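You operate a simulated robot arm through the tools that you are given. There is no shell and no other tool.

You are at the controls of a simulated robot arm. One attempt, no reset.

JOB
Test the earth-fault switch with the work lamp's breaker off, reset it and light the lamp again.
Fine: the lamp is on outlet 3; one press of the test button; set the meter dial to 3 too.

The check looks at the end state, three seconds after you hand in, the way a careful person would. Anything else that was tipped, shoved, dropped, spilled or broken makes it a failure.

ROBOT AND FRAMES
A 6-joint arm with a two-finger parallel gripper, fixed in place. Base frame: the origin is at the foot of the arm, x ahead of it, y to its left, z up. Lengths are in cm, angles in degrees, forces in N, time in s.
With the tool pointing down near the work surface it reaches from about 28 to 64 cm from the base axis. Its first joint turns from -115.0 to 115.0 degrees. Payload 3.43 kg.
The tool frame sits at the grasp point between the pads (the TCP): z along the fingers, y along the line on which they close. The tips reach 3.4 cm beyond it. Largest opening 12.8 cm; finger width 2.4, thickness 1.2; the body of the gripper, 4.8 by 13 cm, starts 9.6 cm behind the TCP.
Orientation is that of the tool frame in the base frame, as [roll, pitch, yaw] about the fixed x, y, z axes, in that order (R = Rz(yaw) Ry(pitch) Rx(roll)). With the fingers straight down and closing along the base's y, the tool's x points along the base's -x, its y along +y and its z along -z.

CONTROLS
- The arm moves only by the tool send_rows. Its argument "increments" is one flat list of numbers, 7 for each row, row after row: the shift along the tool's x, y, z in cm, then the turn, a rotation vector about the tool's x, y, z in degrees, then the gripper command, from -1 (shut) to 1 (fully open), values between in proportion. In form: [dx, dy, dz, ax, ay, az, jaw, dx, dy, dz, ax, ay, az, jaw, ...]. A call has 1 to 20 rows; each row is the pose to reach, as a shift and turn from the pose commanded when the call began, along the tool's axes at that moment. Rows are played at 5 a second. More than 5 cm and 8.6 degrees between two rows, or a gripper value outside its range, and nothing of the call is played. Where a pose cannot be reached the arm comes as near as it can. A force on the tool above 40 N (or 10 N above the force at the start of the call, whichever is more), or a blocked arm, ends the call early, and 0.2 s more pass. Each finger travels about 15.3 cm/s and halts on what it meets, pressing with about 30 N; the grip force reading is that of the motor and also rises with nothing between the fingers. The clock runs only during rows and for 0.2 s after the last one: add rows that repeat a pose to give the fingers time. The reply holds the time, the measured pose of the TCP, the force on the tool along the base axes, the opening and the grip force, in the units named above and with some noise, with the torque about the TCP (base axes, N m) and any sound that the robot's microphone picked up.
- Cameras (640 x 400 px; columns grow to the right, rows downward): "scene" is fixed at [40, -50.13, 193.02]; the picture's right is [1.00, 0.09, 0.00], its down [0.05, -0.51, -0.86] and it looks along [-0.08, 0.86, -0.51] (base axes); focal length 353 px, centre (320, 200). "wrist" rides on the gripper at [7.6, -1.1, -16] in the tool frame; the picture's right is [0.15, 0.99, 0.00], its down [-0.88, 0.13, -0.46] and it looks along [-0.45, 0.07, 0.89] (tool axes); focal length 234 px, centre (320, 200). There is no depth. A picture from a camera that has moved, and an enlarged one, comes with that camera's place and axes in the base frame and with its lens.
- grab_frame(camera): a new picture of that camera. The clock stands still meanwhile.
- move_column(by): slides the trunk up (or, below 0, down) by that many cm; the arm rides with it, the base frame stays. It gives what a move gives, with no picture.
- close_up(camera, box): a new picture of the part [left, top, right, bottom] of that camera's present view, enlarged. The clock stands still meanwhile.
- finish_job(): hands the job in; it is judged then, once.

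Nothing tells you positions but the pictures and the camera data. Unless the task says otherwise, let go and move clear before handing in.

The tools are called after "Call:" by a JSON object that holds its "method" and its "body". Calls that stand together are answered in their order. send_rows: Moves the arm, as the interface text tells. Its arguments: {"type":"object","properties":{"increments":{"type":"array","items":{"type":"number"}}},"required":["increments"]} The other tools are called the same way: move_column (by) slides the trunk up or down; grab_frame (camera) takes a picture; close_up (camera, box) takes an enlarged picture of a part of a camera's view; finish_job () hands the job in.

At the start:

```text
time: 0.0
tool_pos: [19.64, 23.66, 147.39]
orientation: [-180.0, 0.0, 180.0]
contact_force: [0.9, 0.4, -0.1]
torque: [-0.01, -0.02, 0.03]
gripper_width: 12.81
grip_force: 0.1
trunk travel left (down, up): [-95.3, 3.7]
```

scene: 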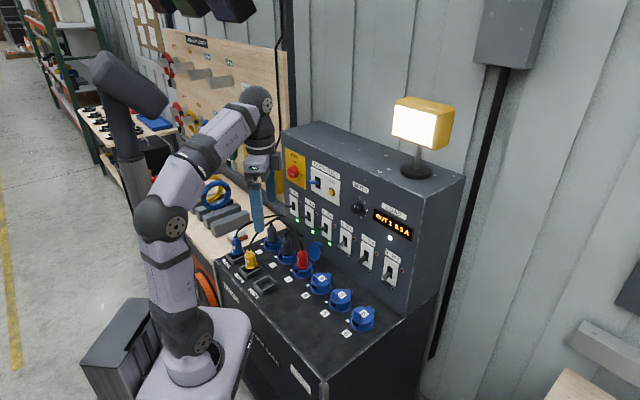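
wrist: 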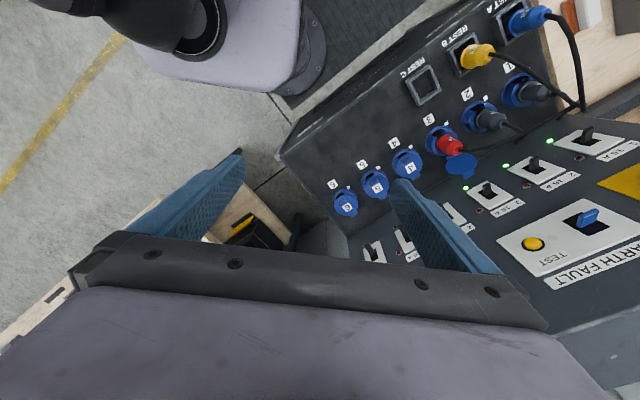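

I see a dark panel with an earth-fault switch, a row of six breakers, a rotary meter dial, and a lit lamp. I'll take close-ups before I move anything.

Call:
{"method": "close_up", "body": {"camera": "scene", "box": [270, 120, 430, 220]}}

Call:
{"method": "close_up", "body": {"camera": "scene", "box": [270, 180, 430, 280]}}

Call:
{"method": "close_up", "body": {"camera": "scene", "box": [210, 220, 410, 345]}}

Call:
{"method": "close_up", "body": {"camera": "wrist", "box": [440, 100, 640, 300]}}

```text
4.00 times, centred on (350, 170) of scene
camera zoom: at [40.0, -50.13, 193.02], right [1.0, 0.09, 0.0], down [0.05, -0.51, -0.86], along [-0.08, 0.86, -0.51], focal length 1413 px, centre (200, 320)
```

zoom: 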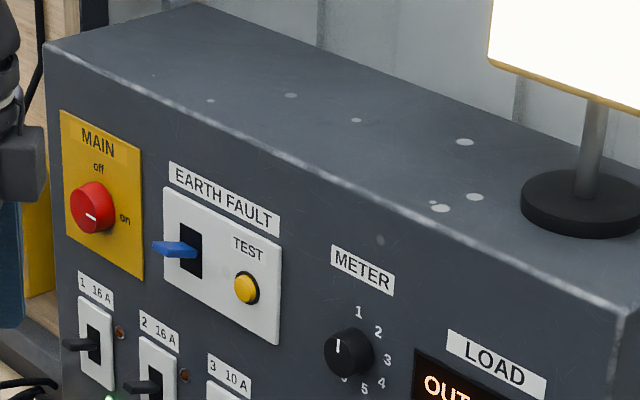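

```text
4.00 times, centred on (350, 230) of scene
camera zoom: at [40.0, -50.13, 193.02], right [1.0, 0.09, 0.0], down [0.05, -0.51, -0.86], along [-0.08, 0.86, -0.51], focal length 1413 px, centre (200, 80)
```

zoom: 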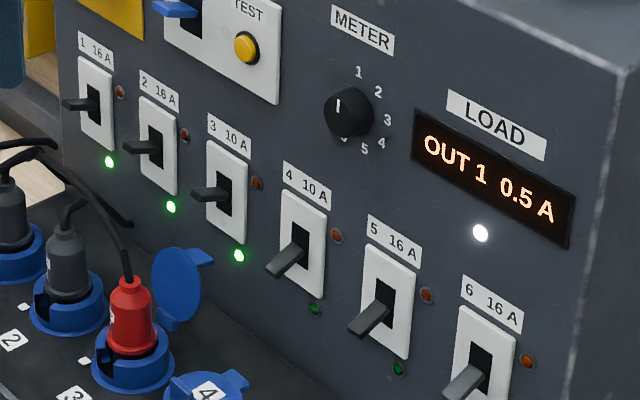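

```text
3.20 times, centred on (310, 282) of scene
camera zoom: at [40.0, -50.13, 193.02], right [1.0, 0.09, 0.0], down [0.05, -0.51, -0.86], along [-0.08, 0.86, -0.51], focal length 1131 px, centre (352, -64)
```

zoom: 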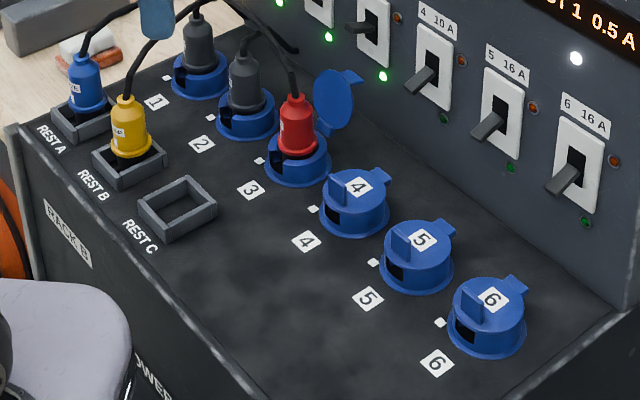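

```text
2.00 times, centred on (540, 200) of wrist
camera zoom: at [11.94, 22.42, 163.31], right [-0.15, 0.99, 0.0], down [0.88, 0.13, 0.46], along [0.45, 0.07, -0.89], focal length 468 px, centre (-120, 200)
```

zoom: 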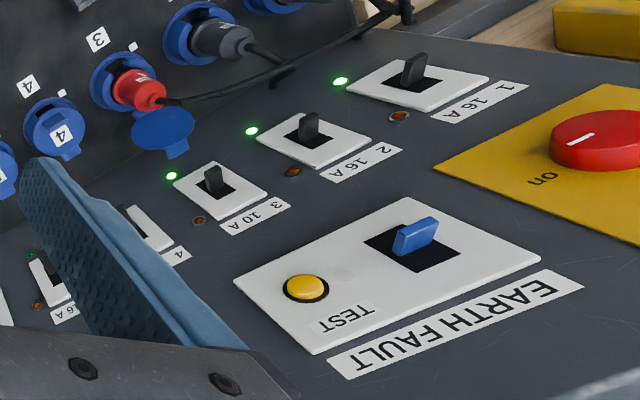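

The scene and wrist views triangulate well. The test button is near (33.5, 67.3, 127) and breaker 3's lever tip near (29, 68, 109), on a panel face turned about 41° from x. I'll shut the jaws and roll the tool about its own axis, so the wrist camera ends up on top when the tool points at the panel.

Call:
{"method": "send_rows", "body": {"increments": [0, 0, 0, 0, 0, 8, -1, 0, 0, 0, 0, 0, 16, -1, 0, 0, 0, 0, 0, 24, -1, 0, 0, 0, 0, 0, 32, -1, 0, 0, 0, 0, 0, 40, -1, 0, 0, 0, 0, 0, 48, -1, 0, 0, 0, 0, 0, 56, -1, 0, 0, 0, 0, 0, 64, -1, 0, 0, 0, 0, 0, 72, -1, 0, 0, 0, 0, 0, 80, -1, 0, 0, 0, 0, 0, 88, -1, 0, 0, 0, 0, 0, 96, -1, 0, 0, 0, 0, 0, 104, -1, 0, 0, 0, 0, 0, 112, -1, 0, 0, 0, 0, 0, 120, -1, 0, 0, 0, 0, 0, 128, -1, 0, 0, 0, 0, 0, 136, -1, 0, 0, 0, 0, 0, 139, -1]}}

```text
time: 3.8
tool_pos: [27.19, 14.54, 146.67]
orientation: [-179.6, -0.1, 41.5]
contact_force: [0.8, 0.3, -0.7]
torque: [-0.05, 0.01, 0.0]
gripper_width: 0.0
grip_force: 30.1
out of reach, approached as far as the arm can: row 15, 16, 17, 18
trunk travel left (down, up): [-95.3, 3.7]
```

The roll worked, though the last wrist joint hit its limit and the arm swung a little. Next I'll pitch the tool up toward the panel while moving it outward, so the wrist camera sees the whole panel.

Call:
{"method": "send_rows", "body": {"increments": [1.5, 0, 0, 0, 7, 0, -1, 3, 0, 0, 0, 14, 0, -1, 4.5, 0, 0, 0, 21, 0, -1, 6, 0, 0, 0, 28, 0, -1, 7.5, 0, 0, 0, 35, 0, -1, 9, 0, 0, 0, 42, 0, -1, 10.5, 0, 0, 0, 49, 0, -1, 12, 0, 0, 0, 56, 0, -1, 13.5, 0, 0, 0, 63, 0, -1, 15, 0, 0, 0, 70, 0, -1]}}

Call:
{"method": "grab_frame", "body": {"camera": "wrist"}}

Call:
{"method": "grab_frame", "body": {"camera": "scene"}}

```text
time: 6.0
tool_pos: [45.51, 27.51, 146.55]
orientation: [179.9, -69.9, 41.1]
contact_force: [-0.3, -0.2, 0.2]
torque: [-0.02, -0.01, 0.0]
gripper_width: 0.0
grip_force: 29.9
out of reach, approached as far as the arm can: row 3, 4, 5, 6, 7, 8, 9, 10
trunk travel left (down, up): [-95.3, 3.7]
```

```text
taken
camera wrist: at [35.28, 20.14, 159.04], right [0.69, -0.71, 0.14], down [-0.46, -0.58, -0.67], along [0.56, 0.4, -0.73], focal length 234 px, centre (320, 200)
```

wrist: 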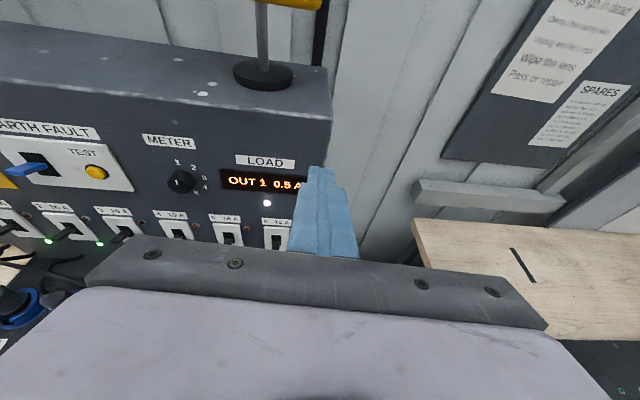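

```text
taken
```

scene: 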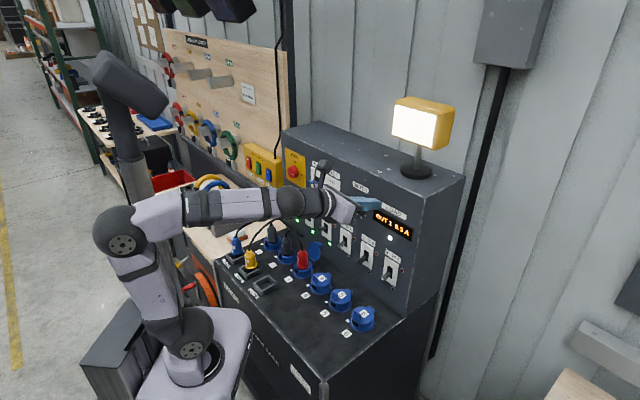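

I now have an upright view of the panel. I'll enlarge it for better measurements.

Call:
{"method": "close_up", "body": {"camera": "wrist", "box": [0, 100, 200, 250]}}

Call:
{"method": "close_up", "body": {"camera": "wrist", "box": [130, 120, 330, 260]}}

Call:
{"method": "close_up", "body": {"camera": "scene", "box": [330, 170, 430, 300]}}

```text
2.67 times, centred on (100, 175) of wrist
camera zoom: at [35.28, 20.14, 159.04], right [0.69, -0.71, 0.14], down [-0.46, -0.58, -0.67], along [0.56, 0.4, -0.73], focal length 624 px, centre (907, 267)
```

zoom: 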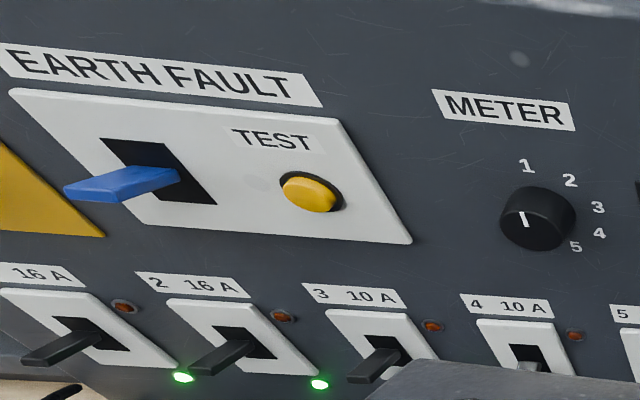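

```text
2.86 times, centred on (230, 190) of wrist
camera zoom: at [35.28, 20.14, 159.04], right [0.69, -0.71, 0.14], down [-0.46, -0.58, -0.67], along [0.56, 0.4, -0.73], focal length 669 px, centre (577, 229)
```

zoom: 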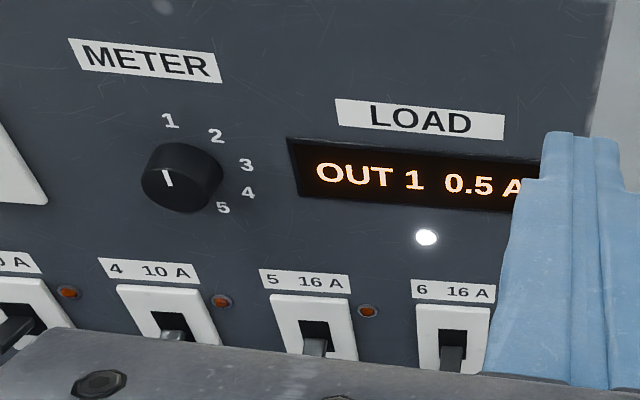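

```text
3.08 times, centred on (380, 235) of scene
camera zoom: at [40.0, -50.13, 193.02], right [1.0, 0.09, 0.0], down [0.05, -0.51, -0.86], along [-0.08, 0.86, -0.51], focal length 1087 px, centre (135, 92)
```

zoom: 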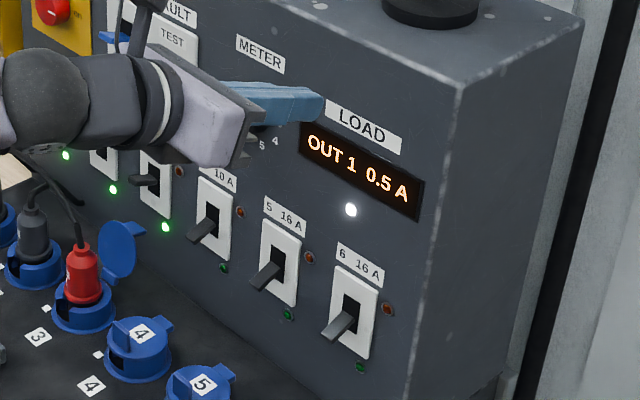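

The panel face lies along (0.707, -0.707) at a depth of about 71 cm from the base along (0.707, 0.707). The dial's numbers are 40° apart with 1 at the top, so 1 to 3 is 80° clockwise. I'll lean the roll left a little to come off the wrist limit and see what position the arm takes.

Call:
{"method": "send_rows", "body": {"increments": [0, 0, 0, 0, 0, -5, -1, 0, 0, 0, 0, 0, -10, -1, 0, 0, 0, 0, 0, -15, -1, 0, 0, 0, 0, 0, -20, -1, 0, 0, 0, 0, 0, -25, -1]}}

```text
time: 7.2
tool_pos: [45.46, 27.76, 146.55]
orientation: [130.6, -58.3, 95.1]
contact_force: [-0.8, -0.9, -0.4]
torque: [0.0, 0.02, -0.01]
gripper_width: 0.0
grip_force: 29.4
trunk travel left (down, up): [-95.3, 3.7]
```

The arm holds its position now that it's off the limit. Next I'll move to a stand-off in front of and above breaker 3, with the tool tilted about 40° down and the jaws shut.

Call:
{"method": "send_rows", "body": {"increments": [-0.41, -4.12, 1.33, 2.67, -1.03, -0.71, -1, -0.83, -8.25, 2.66, 5.33, -2.05, -1.41, -1, -1.24, -12.37, 3.99, 8.0, -3.08, -2.12, -1, -1.66, -16.5, 5.32, 10.66, -4.11, -2.82, -1, -2.07, -20.62, 6.65, 13.33, -5.14, -3.53, -1, -2.48, -24.74, 7.98, 15.99, -6.16, -4.24, -1, -2.9, -28.87, 9.31, 18.66, -7.19, -4.94, -1, -3.31, -32.99, 10.64, 21.32, -8.22, -5.65, -1, -3.73, -37.12, 11.97, 23.99, -9.24, -6.35, -1, -4.14, -41.24, 13.3, 26.65, -10.27, -7.06, -1]}}

Call:
{"method": "grab_frame", "body": {"camera": "wrist"}}

Call:
{"method": "grab_frame", "body": {"camera": "scene"}}

```text
time: 9.4
tool_pos: [28.86, 58.08, 122.62]
orientation: [159.5, -46.1, 94.7]
contact_force: [0.4, -0.5, 0.5]
torque: [-0.02, -0.06, 0.03]
gripper_width: 0.01
grip_force: 29.7
out of reach, approached as far as the arm can: row 5, 6, 7, 8, 9, 10
trunk travel left (down, up): [-95.3, 3.7]
```

```text
taken
camera wrist: at [22.62, 52.29, 138.06], right [0.94, -0.07, 0.35], down [0.04, -0.95, -0.31], along [0.35, 0.3, -0.89], focal length 234 px, centre (320, 200)
```

wrist: 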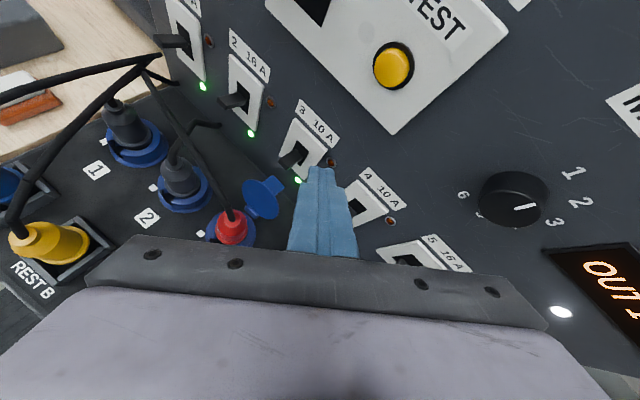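

```text
taken
```

scene: 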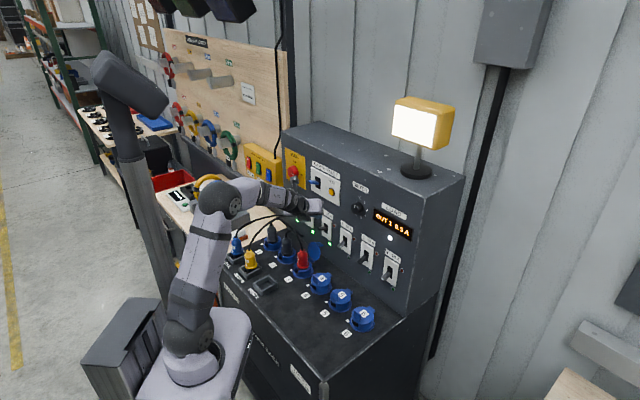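

The stand-off is close to plan, but the roll limit pushed the arm about 2 cm sideways. I'll lean the roll another 12° left and move in above breaker 3's lever.

Call:
{"method": "send_rows", "body": {"increments": [-0.07, -0.62, 0.86, 0, 0, -4, -1, -0.13, -1.25, 1.71, 0, 0, -8, -1, -0.2, -1.87, 2.57, 0, 0, -12, -1, -0.26, -2.49, 3.43, 0, 0, -14, -1, -0.26, -2.49, 3.43, 0, 0, -14, -1]}}

Call:
{"method": "grab_frame", "body": {"camera": "wrist"}}

Call:
{"method": "close_up", "body": {"camera": "scene", "box": [270, 150, 400, 260]}}

```text
time: 10.6
tool_pos: [27.7, 61.2, 120.46]
orientation: [148.3, -39.5, 111.5]
contact_force: [0.1, -0.3, -0.1]
torque: [0.02, 0.03, 0.0]
gripper_width: 0.01
grip_force: 29.9
out of reach, approached as far as the arm can: row 1, 2, 3, 4, 5
trunk travel left (down, up): [-95.3, 3.7]
```

```text
taken
camera wrist: at [19.93, 55.52, 135.26], right [0.86, 0.11, 0.49], down [0.24, -0.95, -0.21], along [0.45, 0.29, -0.84], focal length 234 px, centre (320, 200)
```

wrist: 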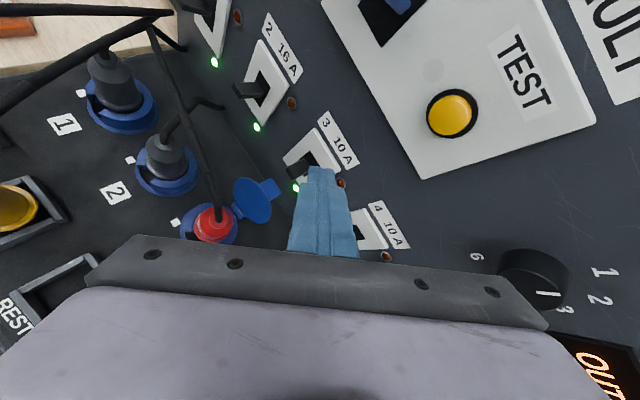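

```text
3.64 times, centred on (335, 205) of scene
camera zoom: at [40.0, -50.13, 193.02], right [1.0, 0.09, 0.0], down [0.05, -0.51, -0.86], along [-0.08, 0.86, -0.51], focal length 1285 px, centre (266, 182)
```

zoom: 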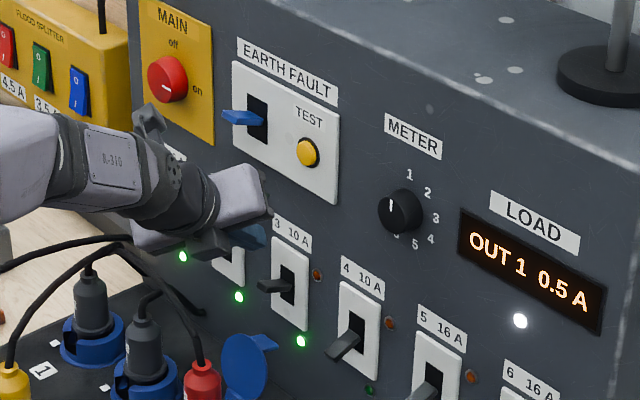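

Call:
{"method": "close_up", "body": {"camera": "wrist", "box": [240, 100, 400, 260]}}

```text
2.50 times, centred on (320, 180) of wrist
camera zoom: at [19.93, 55.52, 135.26], right [0.86, 0.11, 0.49], down [0.24, -0.95, -0.21], along [0.45, 0.29, -0.84], focal length 585 px, centre (320, 250)
```

zoom: 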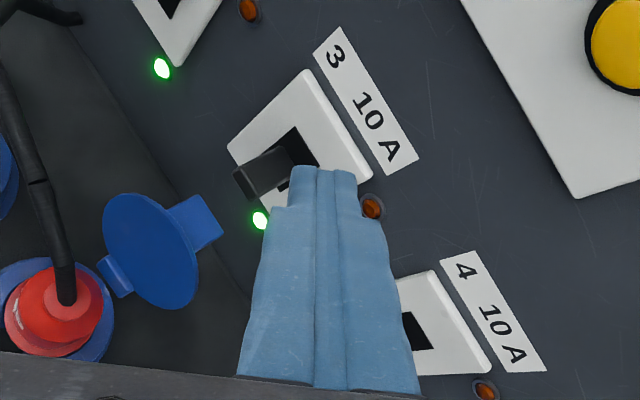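

Breaker 3's lever is just left of and below the fingertips, where I predicted it. I'll move the shut tips to just above the lever, adding a little more lean to stay off the wrist limit.

Call:
{"method": "send_rows", "body": {"increments": [0, 0, 0, 0, 0, -4, -1, 0, 0, 0, 0, 0, -8, -1, -0.32, -0.27, 1.94, 0, 0, -8, -1, -0.65, -0.54, 3.88, 0, 0, -8, -1, -0.97, -0.8, 5.8, 0, 0, -8, -1, -0.97, -0.8, 5.8, 0, 0, -8, -1]}}

Call:
{"method": "close_up", "body": {"camera": "wrist", "box": [200, 80, 440, 260]}}

Call:
{"method": "close_up", "body": {"camera": "scene", "box": [270, 170, 370, 260]}}

```text
time: 12.0
tool_pos: [29.07, 64.99, 115.66]
orientation: [142.9, -34.6, 119.5]
contact_force: [1.0, -0.2, 0.4]
torque: [0.02, -0.02, -0.02]
gripper_width: 0.0
grip_force: 30.2
out of reach, approached as far as the arm can: row 1, 2, 3, 4, 5
trunk travel left (down, up): [-95.3, 3.7]
```

```text
2.22 times, centred on (320, 170) of wrist
camera zoom: at [20.12, 59.27, 129.93], right [0.79, 0.2, 0.57], down [0.33, -0.93, -0.14], along [0.51, 0.3, -0.81], focal length 520 px, centre (320, 267)
```

zoom: 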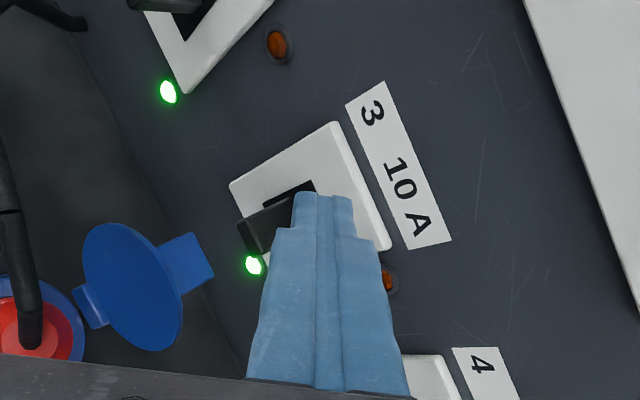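

```text
4.44 times, centred on (320, 215) of scene
camera zoom: at [40.0, -50.13, 193.02], right [1.0, 0.09, 0.0], down [0.05, -0.51, -0.86], along [-0.08, 0.86, -0.51], focal length 1570 px, centre (320, 133)
```

zoom: 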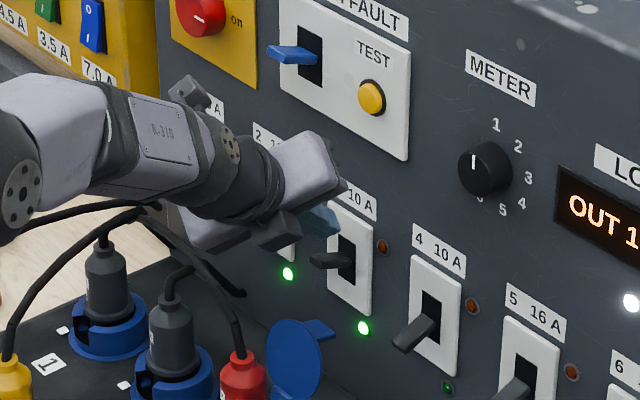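

The tips sit just above breaker 3's lever. I'll push straight down in small steps to switch it off.

Call:
{"method": "send_rows", "body": {"increments": [-0.367, -0.522, 0.049, 0, 0, 0, -1, -0.651, -0.771, 0.378, 0, 0, 0, -1, -0.935, -1.019, 0.706, 0, 0, 0, -1, -1.219, -1.267, 1.034, 0, 0, 0, -1, -1.503, -1.515, 1.362, 0, 0, 0, -1, -1.787, -1.764, 1.691, 0, 0, 0, -1, -2.071, -2.012, 2.019, 0, 0, 0, -1, -2.355, -2.26, 2.347, 0, 0, 0, -1, -2.639, -2.508, 2.675, 0, 0, 0, -1, -2.923, -2.757, 3.004, 0, 0, 0, -1]}}

Call:
{"method": "grab_frame", "body": {"camera": "scene"}}

Call:
{"method": "close_up", "body": {"camera": "wrist", "box": [200, 80, 440, 260]}}

Call:
{"method": "close_up", "body": {"camera": "scene", "box": [270, 170, 370, 260]}}

```text
time: 14.2
tool_pos: [29.94, 66.11, 111.62]
orientation: [143.6, -34.9, 119.7]
contact_force: [2.7, 2.1, 5.9]
torque: [0.31, -0.14, 0.03]
gripper_width: 0.01
grip_force: 29.9
out of reach, approached as far as the arm can: row 1, 2, 3, 4, 5, 6, 7, 8, 9, 10
trunk travel left (down, up): [-95.3, 3.7]
```

```text
taken
```

scene: 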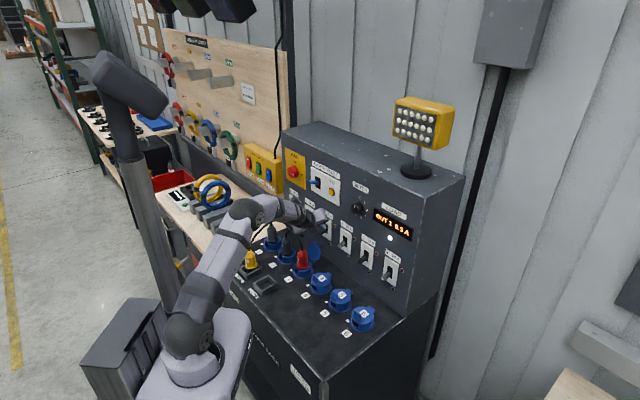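

```text
2.22 times, centred on (320, 170) of wrist
camera zoom: at [21.18, 60.3, 125.82], right [0.8, 0.21, 0.56], down [0.34, -0.93, -0.14], along [0.5, 0.3, -0.81], focal length 520 px, centre (320, 267)
```

zoom: 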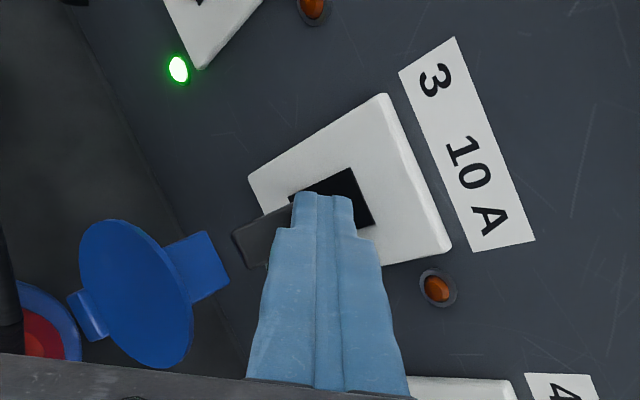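

```text
4.44 times, centred on (320, 215) of scene
camera zoom: at [40.0, -50.13, 193.02], right [1.0, 0.09, 0.0], down [0.05, -0.51, -0.86], along [-0.08, 0.86, -0.51], focal length 1570 px, centre (320, 133)
```

zoom: 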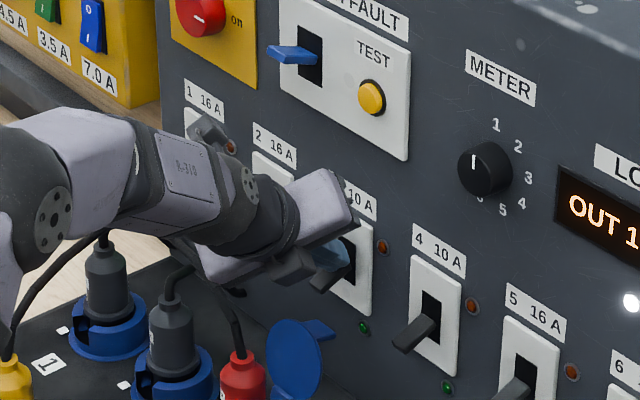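

The lamp is out, breaker 3's lever is down and its LED is dark. The arm flagged a reach limit, so I'll check its posture before retreating.

Call:
{"method": "close_up", "body": {"camera": "scene", "box": [80, 160, 360, 400]}}

```text
1.67 times, centred on (220, 280) of scene
camera zoom: at [40.0, -50.13, 193.02], right [1.0, 0.09, 0.0], down [0.05, -0.51, -0.86], along [-0.08, 0.86, -0.51], focal length 589 px, centre (487, 67)
```

zoom: 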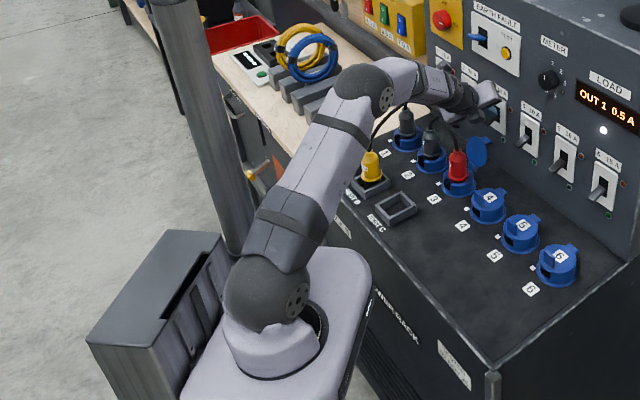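

Breaker 3 is off. I think the arm is folded too tightly for this height, because the shoulder is near z≈112 while the work is at 105–128. I'll back straight out along the tool axis and check the lever before lowering the trunk for a better posture.

Call:
{"method": "send_rows", "body": {"increments": [0, 0, -2, 0, 0, 0, -1, 0, 0, -5, 0, 0, 0, -1, 0, 0, -9, 0, 0, 0, -1, 0, 0, -13, 0, 0, 0, -1, 0, 0, -16, 0, 0, 0, -1]}}

Call:
{"method": "close_up", "body": {"camera": "scene", "box": [270, 150, 430, 280]}}

Call:
{"method": "grab_frame", "body": {"camera": "wrist"}}

```text
time: 15.4
tool_pos: [25.07, 52.93, 122.67]
orientation: [144.1, -34.8, 119.6]
contact_force: [0.7, -0.1, 0.9]
torque: [0.02, 0.04, 0.03]
gripper_width: 0.0
grip_force: 29.8
out of reach, approached as far as the arm can: row 1, 2, 3, 4, 5
trunk travel left (down, up): [-95.3, 3.7]
```

```text
3.08 times, centred on (350, 215) of scene
camera zoom: at [40.0, -50.13, 193.02], right [1.0, 0.09, 0.0], down [0.05, -0.51, -0.86], along [-0.08, 0.86, -0.51], focal length 1087 px, centre (228, 154)
```

zoom: 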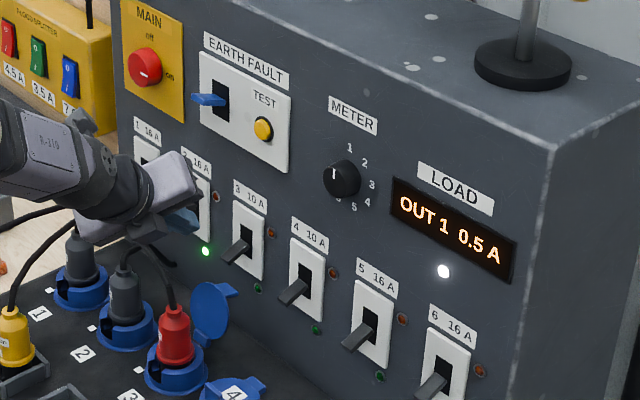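

```text
taken
camera wrist: at [16.46, 47.22, 136.99], right [0.8, 0.21, 0.56], down [0.34, -0.93, -0.14], along [0.49, 0.3, -0.82], focal length 234 px, centre (320, 200)
```

wrist: 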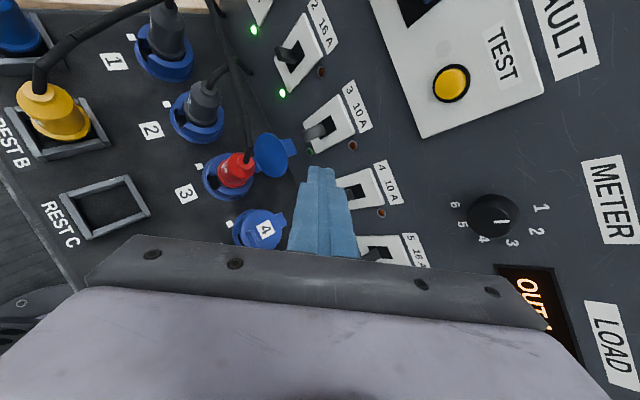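

Breaker 3's lever now matches the other off breakers. I'll lift the tool well clear of the plugs and lower the trunk in two stages.

Call:
{"method": "send_rows", "body": {"increments": [0.94, 1.16, -4.21, 0, 0, 0, -1, 1.89, 2.33, -8.42, 0, 0, 0, -1, 2.83, 3.49, -12.63, 0, 0, 0, -1, 3.78, 4.66, -16.84, 0, 0, 0, -1, 4.72, 5.82, -21.05, 0, 0, 0, -1, 5.67, 6.99, -25.26, 0, 0, 0, -1, 6.61, 8.15, -29.47, 0, 0, 0, -1, 6.61, 8.15, -29.47, 0, 0, 0, -1]}}

Call:
{"method": "move_column", "body": {"by": -22}}

Call:
{"method": "grab_frame", "body": {"camera": "scene"}}

```text
time: 17.2
tool_pos: [21.57, 38.54, 150.54]
orientation: [144.2, -34.7, 119.6]
contact_force: [-0.5, -0.2, -0.6]
torque: [-0.03, 0.01, 0.0]
gripper_width: 0.0
grip_force: 29.9
trunk travel left (down, up): [-95.3, 3.7]
```

```text
time: 19.5
tool_pos: [21.5, 38.47, 128.45]
orientation: [144.2, -34.7, 119.6]
contact_force: [-0.2, 0.5, -0.5]
torque: [0.01, -0.01, 0.03]
gripper_width: 0.02
grip_force: 30.4
trunk travel left (down, up): [-73.3, 25.7]
```

```text
taken
```

scene: 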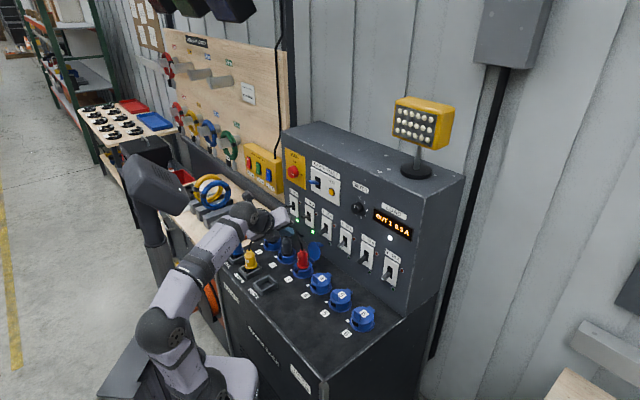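

The posture is already better, with no reach flag. I'll raise the tool again and lower the trunk a second time.

Call:
{"method": "send_rows", "body": {"increments": [2.57, 2.17, -2.99, 0, 0, 0, -1, 5.14, 4.34, -5.99, 0, 0, 0, -1, 7.7, 6.5, -8.98, 0, 0, 0, -1, 10.27, 8.67, -11.97, 0, 0, 0, -1, 10.27, 8.67, -11.97, 0, 0, 0, -1]}}

Call:
{"method": "move_column", "body": {"by": -20}}

Call:
{"method": "grab_frame", "body": {"camera": "scene"}}

```text
time: 20.7
tool_pos: [21.37, 37.9, 144.68]
orientation: [144.4, -34.6, 119.5]
contact_force: [-0.1, -0.2, -0.2]
torque: [-0.06, 0.02, 0.01]
gripper_width: 0.0
grip_force: 29.6
out of reach, approached as far as the arm can: row 4, 5
trunk travel left (down, up): [-73.3, 25.7]
```

```text
time: 22.9
tool_pos: [21.31, 37.76, 124.77]
orientation: [144.2, -34.6, 119.6]
contact_force: [0.5, 0.5, 0.8]
torque: [-0.02, -0.02, 0.01]
gripper_width: 0.0
grip_force: 30.1
trunk travel left (down, up): [-53.3, 45.7]
```

```text
taken
```

scene: 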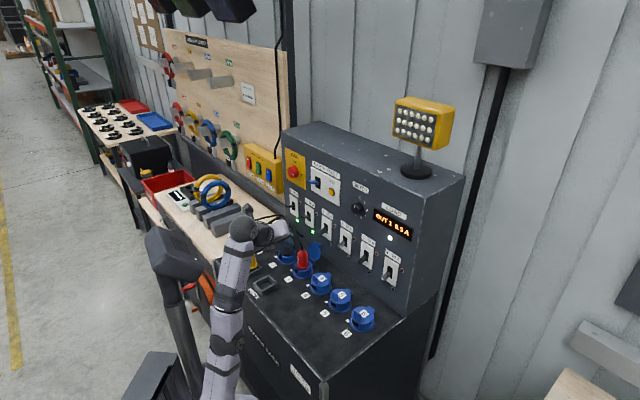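

The arm is now nearly straight, so I'll bring the trunk back up 10 cm as a compromise. Then I'll turn the tool square to the panel, at a stand-off in front of the test button.

Call:
{"method": "move_column", "body": {"by": 10}}

```text
time: 24.2
tool_pos: [21.37, 37.76, 134.83]
orientation: [144.2, -34.7, 119.6]
contact_force: [0.1, 0.3, -0.9]
torque: [0.0, -0.03, 0.0]
gripper_width: 0.0
grip_force: 29.6
trunk travel left (down, up): [-63.3, 35.7]
```

Call:
{"method": "send_rows", "body": {"increments": [0.93, -0.14, 2.07, -5.4, 2.18, 1.06, -1, 1.86, -0.29, 4.13, -10.79, 4.36, 2.11, -1, 2.79, -0.43, 6.2, -16.19, 6.53, 3.17, -1, 3.72, -0.57, 8.27, -21.58, 8.71, 4.23, -1, 4.65, -0.72, 10.33, -26.98, 10.89, 5.28, -1, 5.58, -0.86, 12.4, -32.38, 13.07, 6.34, -1, 6.51, -1.01, 14.46, -37.77, 15.24, 7.39, -1, 7.44, -1.15, 16.53, -43.17, 17.42, 8.45, -1, 7.44, -1.15, 16.53, -43.17, 17.42, 8.45, -1]}}

Call:
{"method": "grab_frame", "body": {"camera": "wrist"}}

Call:
{"method": "grab_frame", "body": {"camera": "scene"}}

```text
time: 26.2
tool_pos: [25.12, 59.95, 137.99]
orientation: [91.0, -48.8, 135.2]
contact_force: [0.0, 0.2, 0.7]
torque: [-0.05, 0.07, -0.02]
gripper_width: 0.01
grip_force: 30.0
out of reach, approached as far as the arm can: row 5, 6, 7, 8, 9
trunk travel left (down, up): [-63.3, 35.7]
```

```text
taken
camera wrist: at [9.84, 52.54, 143.13], right [0.47, -0.44, 0.76], down [0.17, -0.8, -0.57], along [0.86, 0.4, -0.31], focal length 234 px, centre (320, 200)
```

wrist: 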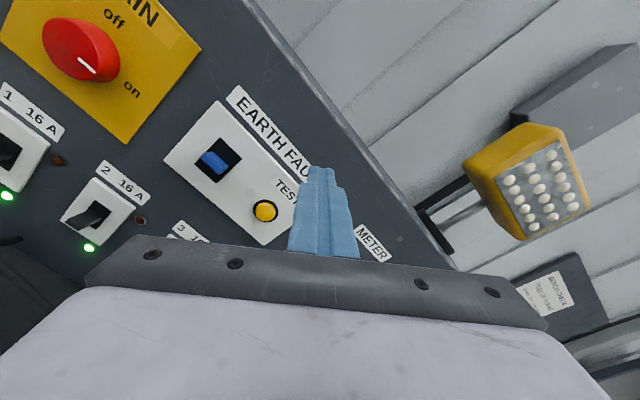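

```text
taken
```

scene: 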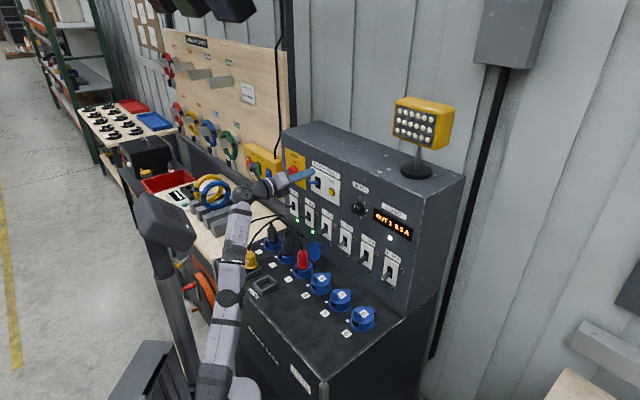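

Call:
{"method": "close_up", "body": {"camera": "scene", "box": [150, 150, 350, 400]}}

```text
1.60 times, centred on (250, 275) of scene
camera zoom: at [40.0, -50.13, 193.02], right [1.0, 0.09, 0.0], down [0.05, -0.51, -0.86], along [-0.08, 0.86, -0.51], focal length 565 px, centre (432, 80)
```

zoom: 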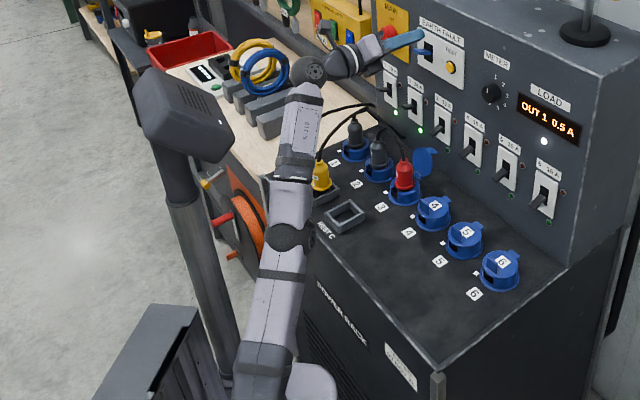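

I now think this is a forearm-roll wrist and the last joint is at the wrong end of its range. Unwinding the roll the other way, about 300°, should free it. I'll back off from the panel first, then do the roll in two parts.

Call:
{"method": "send_rows", "body": {"increments": [0, 0, -3, 0, 0, 0, -1, 0, 0, -6, 0, 0, 0, -1, 0, 0, -8, 0, 0, -8, -1, 0, 0, -8, 0, 0, -16, -1, 0, 0, -8, 0, 0, -24, -1, 0, 0, -8, 0, 0, -32, -1, 0, 0, -8, 0, 0, -40, -1, 0, 0, -8, 0, 0, -48, -1, 0, 0, -8, 0, 0, -56, -1, 0, 0, -8, 0, 0, -64, -1, 0, 0, -8, 0, 0, -72, -1, 0, 0, -8, 0, 0, -80, -1, 0, 0, -8, 0, 0, -88, -1, 0, 0, -8, 0, 0, -96, -1, 0, 0, -8, 0, 0, -104, -1, 0, 0, -8, 0, 0, -112, -1, 0, 0, -8, 0, 0, -120, -1]}}

```text
time: 29.8
tool_pos: [19.11, 56.71, 140.62]
orientation: [90.9, 70.4, 135.8]
contact_force: [0.1, 0.1, -0.1]
torque: [0.01, -0.03, 0.01]
gripper_width: 0.0
grip_force: 30.0
out of reach, approached as far as the arm can: row 1, 2, 3, 4, 5, 6, 7, 8, 9, 10, 11, 12, 13, 14, 15, 16, 17
trunk travel left (down, up): [-63.3, 35.7]
```

Call:
{"method": "send_rows", "body": {"increments": [0, 0, 0, 0, 0, -8, -1, 0, 0, 0, 0, 0, -16, -1, 0, 0, 0, 0, 0, -24, -1, 0, 0, 0, 0, 0, -32, -1, 0, 0, 0, 0, 0, -40, -1, 0, 0, 0, 0, 0, -48, -1, 0, 0, 0, 0, 0, -56, -1, 0, 0, 0, 0, 0, -64, -1, 0, 0, 0, 0, 0, -72, -1, 0, 0, 0, 0, 0, -80, -1, 0, 0, 0, 0, 0, -88, -1, 0, 0, 0, 0, 0, -96, -1]}}

Call:
{"method": "close_up", "body": {"camera": "scene", "box": [150, 150, 350, 400]}}

```text
time: 32.4
tool_pos: [18.94, 56.6, 140.77]
orientation: [-90.3, 13.7, -45.2]
contact_force: [-0.3, -0.1, 0.2]
torque: [-0.01, 0.02, -0.01]
gripper_width: 0.01
grip_force: 30.4
trunk travel left (down, up): [-63.3, 35.7]
```

```text
1.60 times, centred on (250, 275) of scene
camera zoom: at [40.0, -50.13, 193.02], right [1.0, 0.09, 0.0], down [0.05, -0.51, -0.86], along [-0.08, 0.86, -0.51], focal length 565 px, centre (432, 80)
```

zoom: 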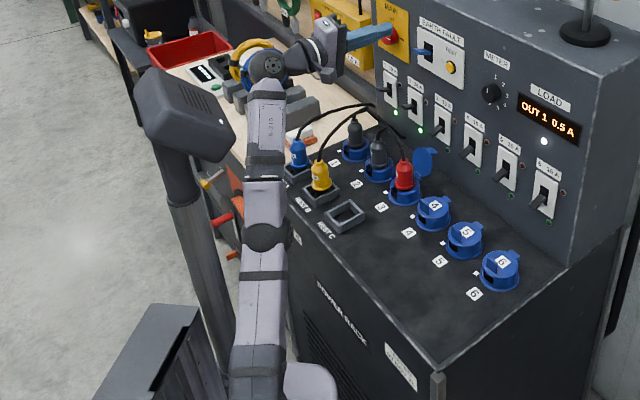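

There are no flags now and the tool is square to the panel. I'll finish the roll to bring the camera up and come down level with the test button, still about 12 cm short of it.

Call:
{"method": "send_rows", "body": {"increments": [0.62, 1.09, 0.05, 0, 0, -7.6, -1, 1.24, 2.18, 0.11, 0, 0, -15.3, -1, 1.86, 3.27, 0.16, 0, 0, -22.9, -1, 2.48, 4.36, 0.22, 0, 0, -30.5, -1, 3.1, 5.45, 0.27, 0, 0, -38.2, -1, 3.71, 6.55, 0.33, 0, 0, -45.8, -1, 4.33, 7.64, 0.38, 0, 0, -53.5, -1, 4.95, 8.73, 0.44, 0, 0, -61.1, -1, 5.57, 9.82, 0.49, 0, 0, -68.7, -1, 6.19, 10.9, 0.55, 0, 0, -76.4, -1, 6.81, 12.0, 0.6, 0, 0, -84, -1, 6.81, 12.0, 0.6, 0, 0, -84, -1]}}

Call:
{"method": "grab_frame", "body": {"camera": "wrist"}}

Call:
{"method": "grab_frame", "body": {"camera": "scene"}}

```text
time: 35.0
tool_pos: [21.01, 61.44, 136.45]
orientation: [-90.6, -70.2, -44.5]
contact_force: [0.3, 0.8, -0.2]
torque: [0.01, -0.04, 0.01]
gripper_width: 0.0
grip_force: 30.1
out of reach, approached as far as the arm can: row 1, 2, 3, 4, 5, 6, 7, 8, 9, 10, 11, 12
trunk travel left (down, up): [-63.3, 35.7]
```

```text
taken
camera wrist: at [10.79, 49.03, 144.0], right [0.69, -0.69, -0.2], down [-0.45, -0.2, -0.87], along [0.56, 0.69, -0.45], focal length 234 px, centre (320, 200)
```

wrist: 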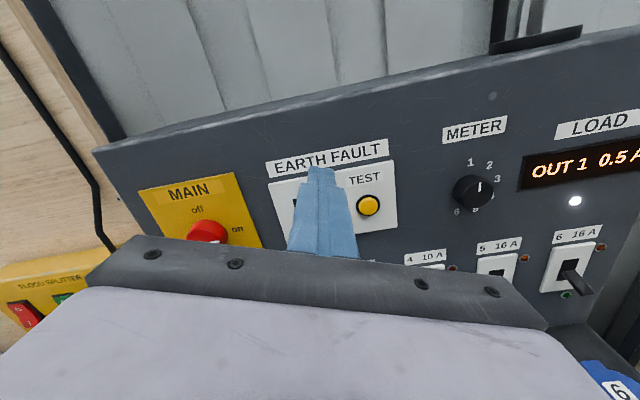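

```text
taken
```

scene: 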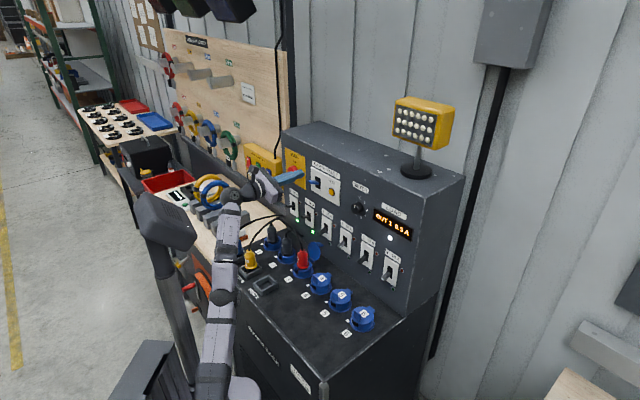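

The view is good: test button, earth-fault switch and dial are all in frame. The last few poses all lie about 66 cm from the shoulder, so I suspect the elbow is locked straight and the controller can't bend it inward. I'll hold an inward target over many rows to coax it.

Call:
{"method": "send_rows", "body": {"increments": [0, 0, -1, 0, 0, 0, -1, 0, 0, -2, 0, 0, 0, -1, 0, 0, -3, 0, 0, 0, -1, 0, 0, -4, 0, 0, 0, -1, 0, 0, -5, 0, 0, 0, -1, 0, 0, -6, 0, 0, 0, -1, 0, 0, -6, 0, 0, 0, -1, 0, 0, -6, 0, 0, 0, -1, 0, 0, -6, 0, 0, 0, -1, 0, 0, -6, 0, 0, 0, -1, 0, 0, -6, 0, 0, 0, -1, 0, 0, -6, 0, 0, 0, -1, 0, 0, -6, 0, 0, 0, -1]}}

```text
time: 37.8
tool_pos: [16.75, 58.63, 138.68]
orientation: [-90.6, -70.1, -44.4]
contact_force: [-0.3, 0.0, -0.2]
torque: [-0.01, 0.0, 0.03]
gripper_width: 0.04
grip_force: 30.5
out of reach, approached as far as the arm can: row 2, 3, 4, 5, 6, 7, 8, 9, 10, 11, 12, 13
trunk travel left (down, up): [-63.3, 35.7]
```

Call:
{"method": "grab_frame", "body": {"camera": "scene"}}

Call:
{"method": "close_up", "body": {"camera": "scene", "box": [170, 160, 330, 400]}}

```text
taken
```

scene: 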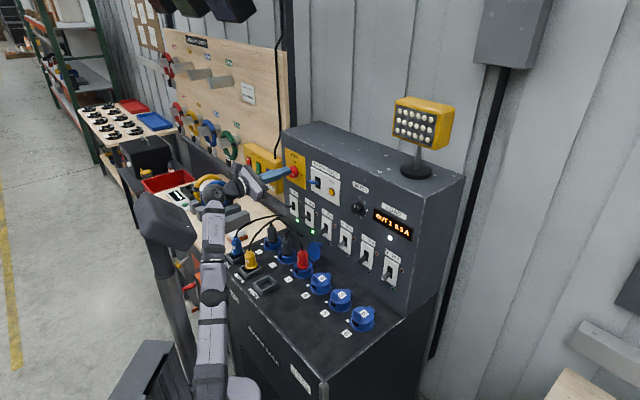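

```text
1.67 times, centred on (250, 280) of scene
camera zoom: at [40.0, -50.13, 193.02], right [1.0, 0.09, 0.0], down [0.05, -0.51, -0.86], along [-0.08, 0.86, -0.51], focal length 589 px, centre (437, 67)
```

zoom: 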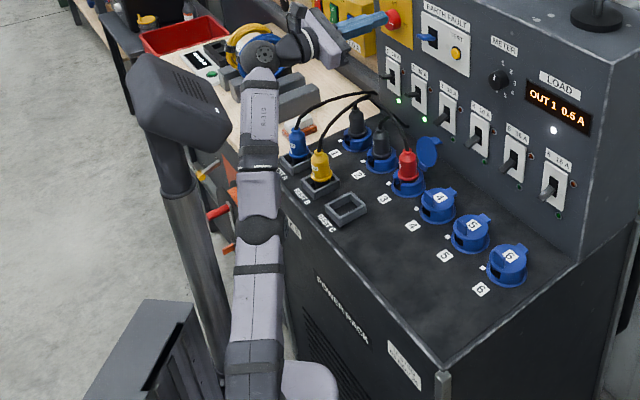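

Call:
{"method": "send_rows", "body": {"increments": [0, 0, 0, 0, 0, 8, -1, 0, 0, 0, 0, 0, 16, -1, 0, 0, 0, 0, 0, 24, -1, 0, 0, 0, 0, 0, 32, -1, 0, 0, 0, 0, 0, 40, -1, 0, 0, 0, 0, 0, 48, -1, 0, 0, 0, 0, 0, 56, -1, 0, 0, 0, 0, 0, 60, -1, -1, 0.3, -1, 0, 0, 60, -1, -2, 0.7, -2, 0, 0, 60, -1, -3, 1.1, -3, 0, 0, 60, -1, -4.7, 1.71, -3, 0, 0, 60, -1, -4.7, 1.71, -3, 0, 0, 60, -1, -4.7, 1.71, -3, 0, 0, 60, -1, -4.7, 1.71, -3, 0, 0, 60, -1, -4.7, 1.71, -3, 0, 0, 60, -1]}}

```text
time: 41.2
tool_pos: [13.44, 59.95, 136.77]
orientation: [-90.3, -10.1, -45.0]
contact_force: [0.3, 0.2, -1.0]
torque: [0.02, 0.01, 0.01]
gripper_width: 0.02
grip_force: 29.6
out of reach, approached as far as the arm can: row 9, 10, 11, 12, 13, 14, 15, 16
trunk travel left (down, up): [-63.3, 35.7]
```

The posture is drifting off that straight line only slowly. I'll command a much deeper inward target, in clear air over the bench front, so the elbow folds.

Call:
{"method": "send_rows", "body": {"increments": [1.4, 3.3, -1.7, 0, 0, 0, -1, 2.9, 6.6, -3.4, 0, 0, 0, -1, 4.3, 9.9, -5.1, 0, 0, 0, -1, 5.7, 13.2, -6.8, 0, 0, 0, -1, 7.1, 16.5, -8.5, 0, 0, 0, -1, 7.1, 16.5, -8.5, 0, 0, 0, -1, 7.1, 16.5, -8.5, 0, 0, 0, -1, 7.1, 16.5, -8.5, 0, 0, 0, -1, 7.1, 16.5, -8.5, 0, 0, 0, -1, 7.1, 16.5, -8.5, 0, 0, 0, -1]}}

Call:
{"method": "grab_frame", "body": {"camera": "scene"}}

```text
time: 43.4
tool_pos: [11.2, 60.84, 135.02]
orientation: [-90.3, -10.1, -44.9]
contact_force: [-0.3, -0.5, 0.3]
torque: [0.0, -0.01, 0.02]
gripper_width: 0.0
grip_force: 30.4
out of reach, approached as far as the arm can: row 1, 2, 3, 4, 5, 6, 7, 8, 9, 10
trunk travel left (down, up): [-63.3, 35.7]
```

```text
taken
```

scene: 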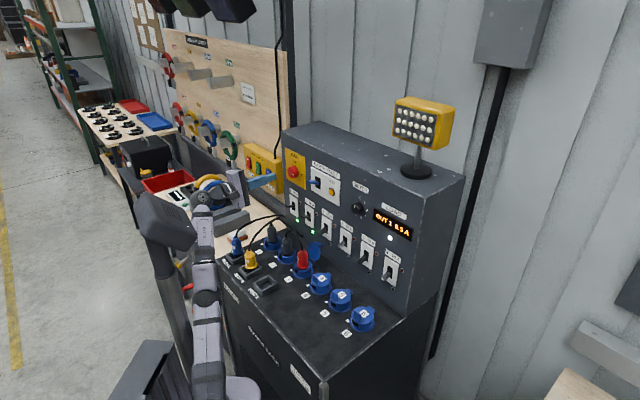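

Call:
{"method": "close_up", "body": {"camera": "scene", "box": [150, 150, 290, 250]}}

Call:
{"method": "close_up", "body": {"camera": "scene", "box": [130, 240, 290, 400]}}

```text
4.00 times, centred on (220, 200) of scene
camera zoom: at [40.0, -50.13, 193.02], right [1.0, 0.09, 0.0], down [0.05, -0.51, -0.86], along [-0.08, 0.86, -0.51], focal length 1413 px, centre (720, 200)
```

zoom: 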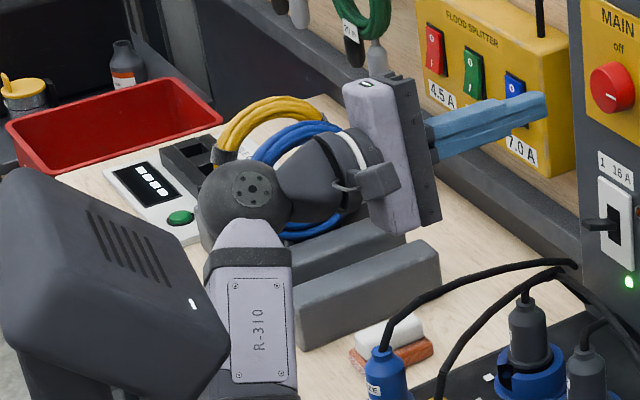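

```text
2.50 times, centred on (210, 320) of scene
camera zoom: at [40.0, -50.13, 193.02], right [1.0, 0.09, 0.0], down [0.05, -0.51, -0.86], along [-0.08, 0.86, -0.51], focal length 883 px, centre (595, -100)
```

zoom: 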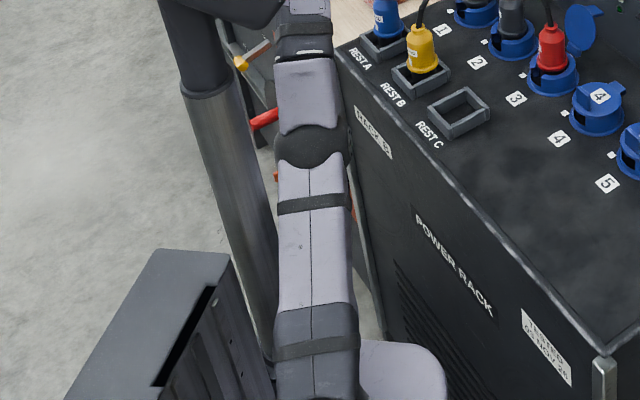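

I think the wrist limit pushed the elbow through straight to its other side, where it's now trapped. I'll pull the tool up and back and point it straight down, which should fold the elbow upward again.

Call:
{"method": "send_rows", "body": {"increments": [1.56, 1.21, -2.84, -7.39, -1.31, 0, -1, 3.12, 2.42, -5.68, -14.78, -2.61, 0, -1, 4.68, 3.63, -8.53, -22.16, -3.92, 0, -1, 6.23, 4.83, -11.37, -29.55, -5.22, 0, -1, 7.79, 6.04, -14.21, -36.94, -6.53, 0, -1, 9.35, 7.25, -17.05, -44.33, -7.83, 0, -1, 10.91, 8.46, -19.89, -51.71, -9.14, 0, -1, 12.47, 9.67, -22.73, -59.1, -10.44, 0, -1, 14.03, 10.88, -25.58, -66.49, -11.75, 0, -1, 15.58, 12.08, -28.42, -73.88, -13.05, 0, -1, 17.14, 13.29, -31.26, -81.26, -14.36, 0, -1, 18.7, 14.5, -34.1, -88.65, -15.66, 0, -1, 18.7, 14.5, -34.1, -88.65, -15.66, 0, -1]}}

Call:
{"method": "grab_frame", "body": {"camera": "scene"}}

```text
time: 45.2
tool_pos: [5.3, 38.66, 120.44]
orientation: [-154.6, -13.6, -36.2]
contact_force: [0.2, -0.2, -0.3]
torque: [0.03, -0.01, -0.04]
gripper_width: 0.02
grip_force: 29.4
out of reach, approached as far as the arm can: row 1, 2, 5, 6, 7, 8
trunk travel left (down, up): [-63.3, 35.7]
stopped in row 8: the arm was blocked; the commanded pose is now the measured one
```

```text
taken
```

scene: 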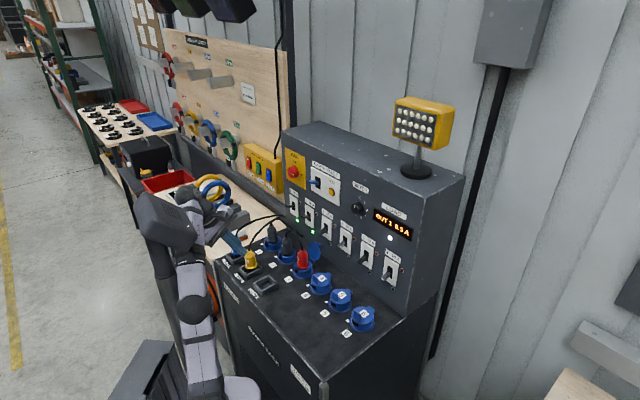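

The arm touched its own mast and stopped; the forearm is beside the mast head. I'll swing right, away from the mast, before going on.

Call:
{"method": "send_rows", "body": {"increments": [2.7, -0.1, 0.77, 0, 0, 0, -1, 5.5, -0.2, 1.5, 0, 0, 0, -1, 8.2, -0.25, 2.3, 0, 0, 0, -1, 10.9, -0.3, 3.1, 0, 0, 0, -1, 13.6, -0.4, 3.8, 0, 0, 0, -1, 16.36, -0.47, 4.6, 0, 0, 0, -1, 16.36, -0.47, 4.6, 0, 0, 0, -1]}}

Call:
{"method": "grab_frame", "body": {"camera": "scene"}}

```text
time: 46.8
tool_pos: [20.06, 30.68, 120.46]
orientation: [-154.4, -13.6, -36.2]
contact_force: [-0.2, 0.5, -0.4]
torque: [0.01, 0.01, -0.02]
gripper_width: 0.0
grip_force: 28.9
trunk travel left (down, up): [-63.3, 35.7]
```

```text
taken
```

scene: 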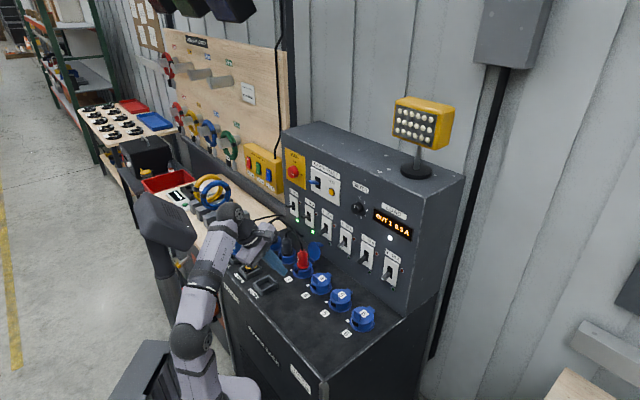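

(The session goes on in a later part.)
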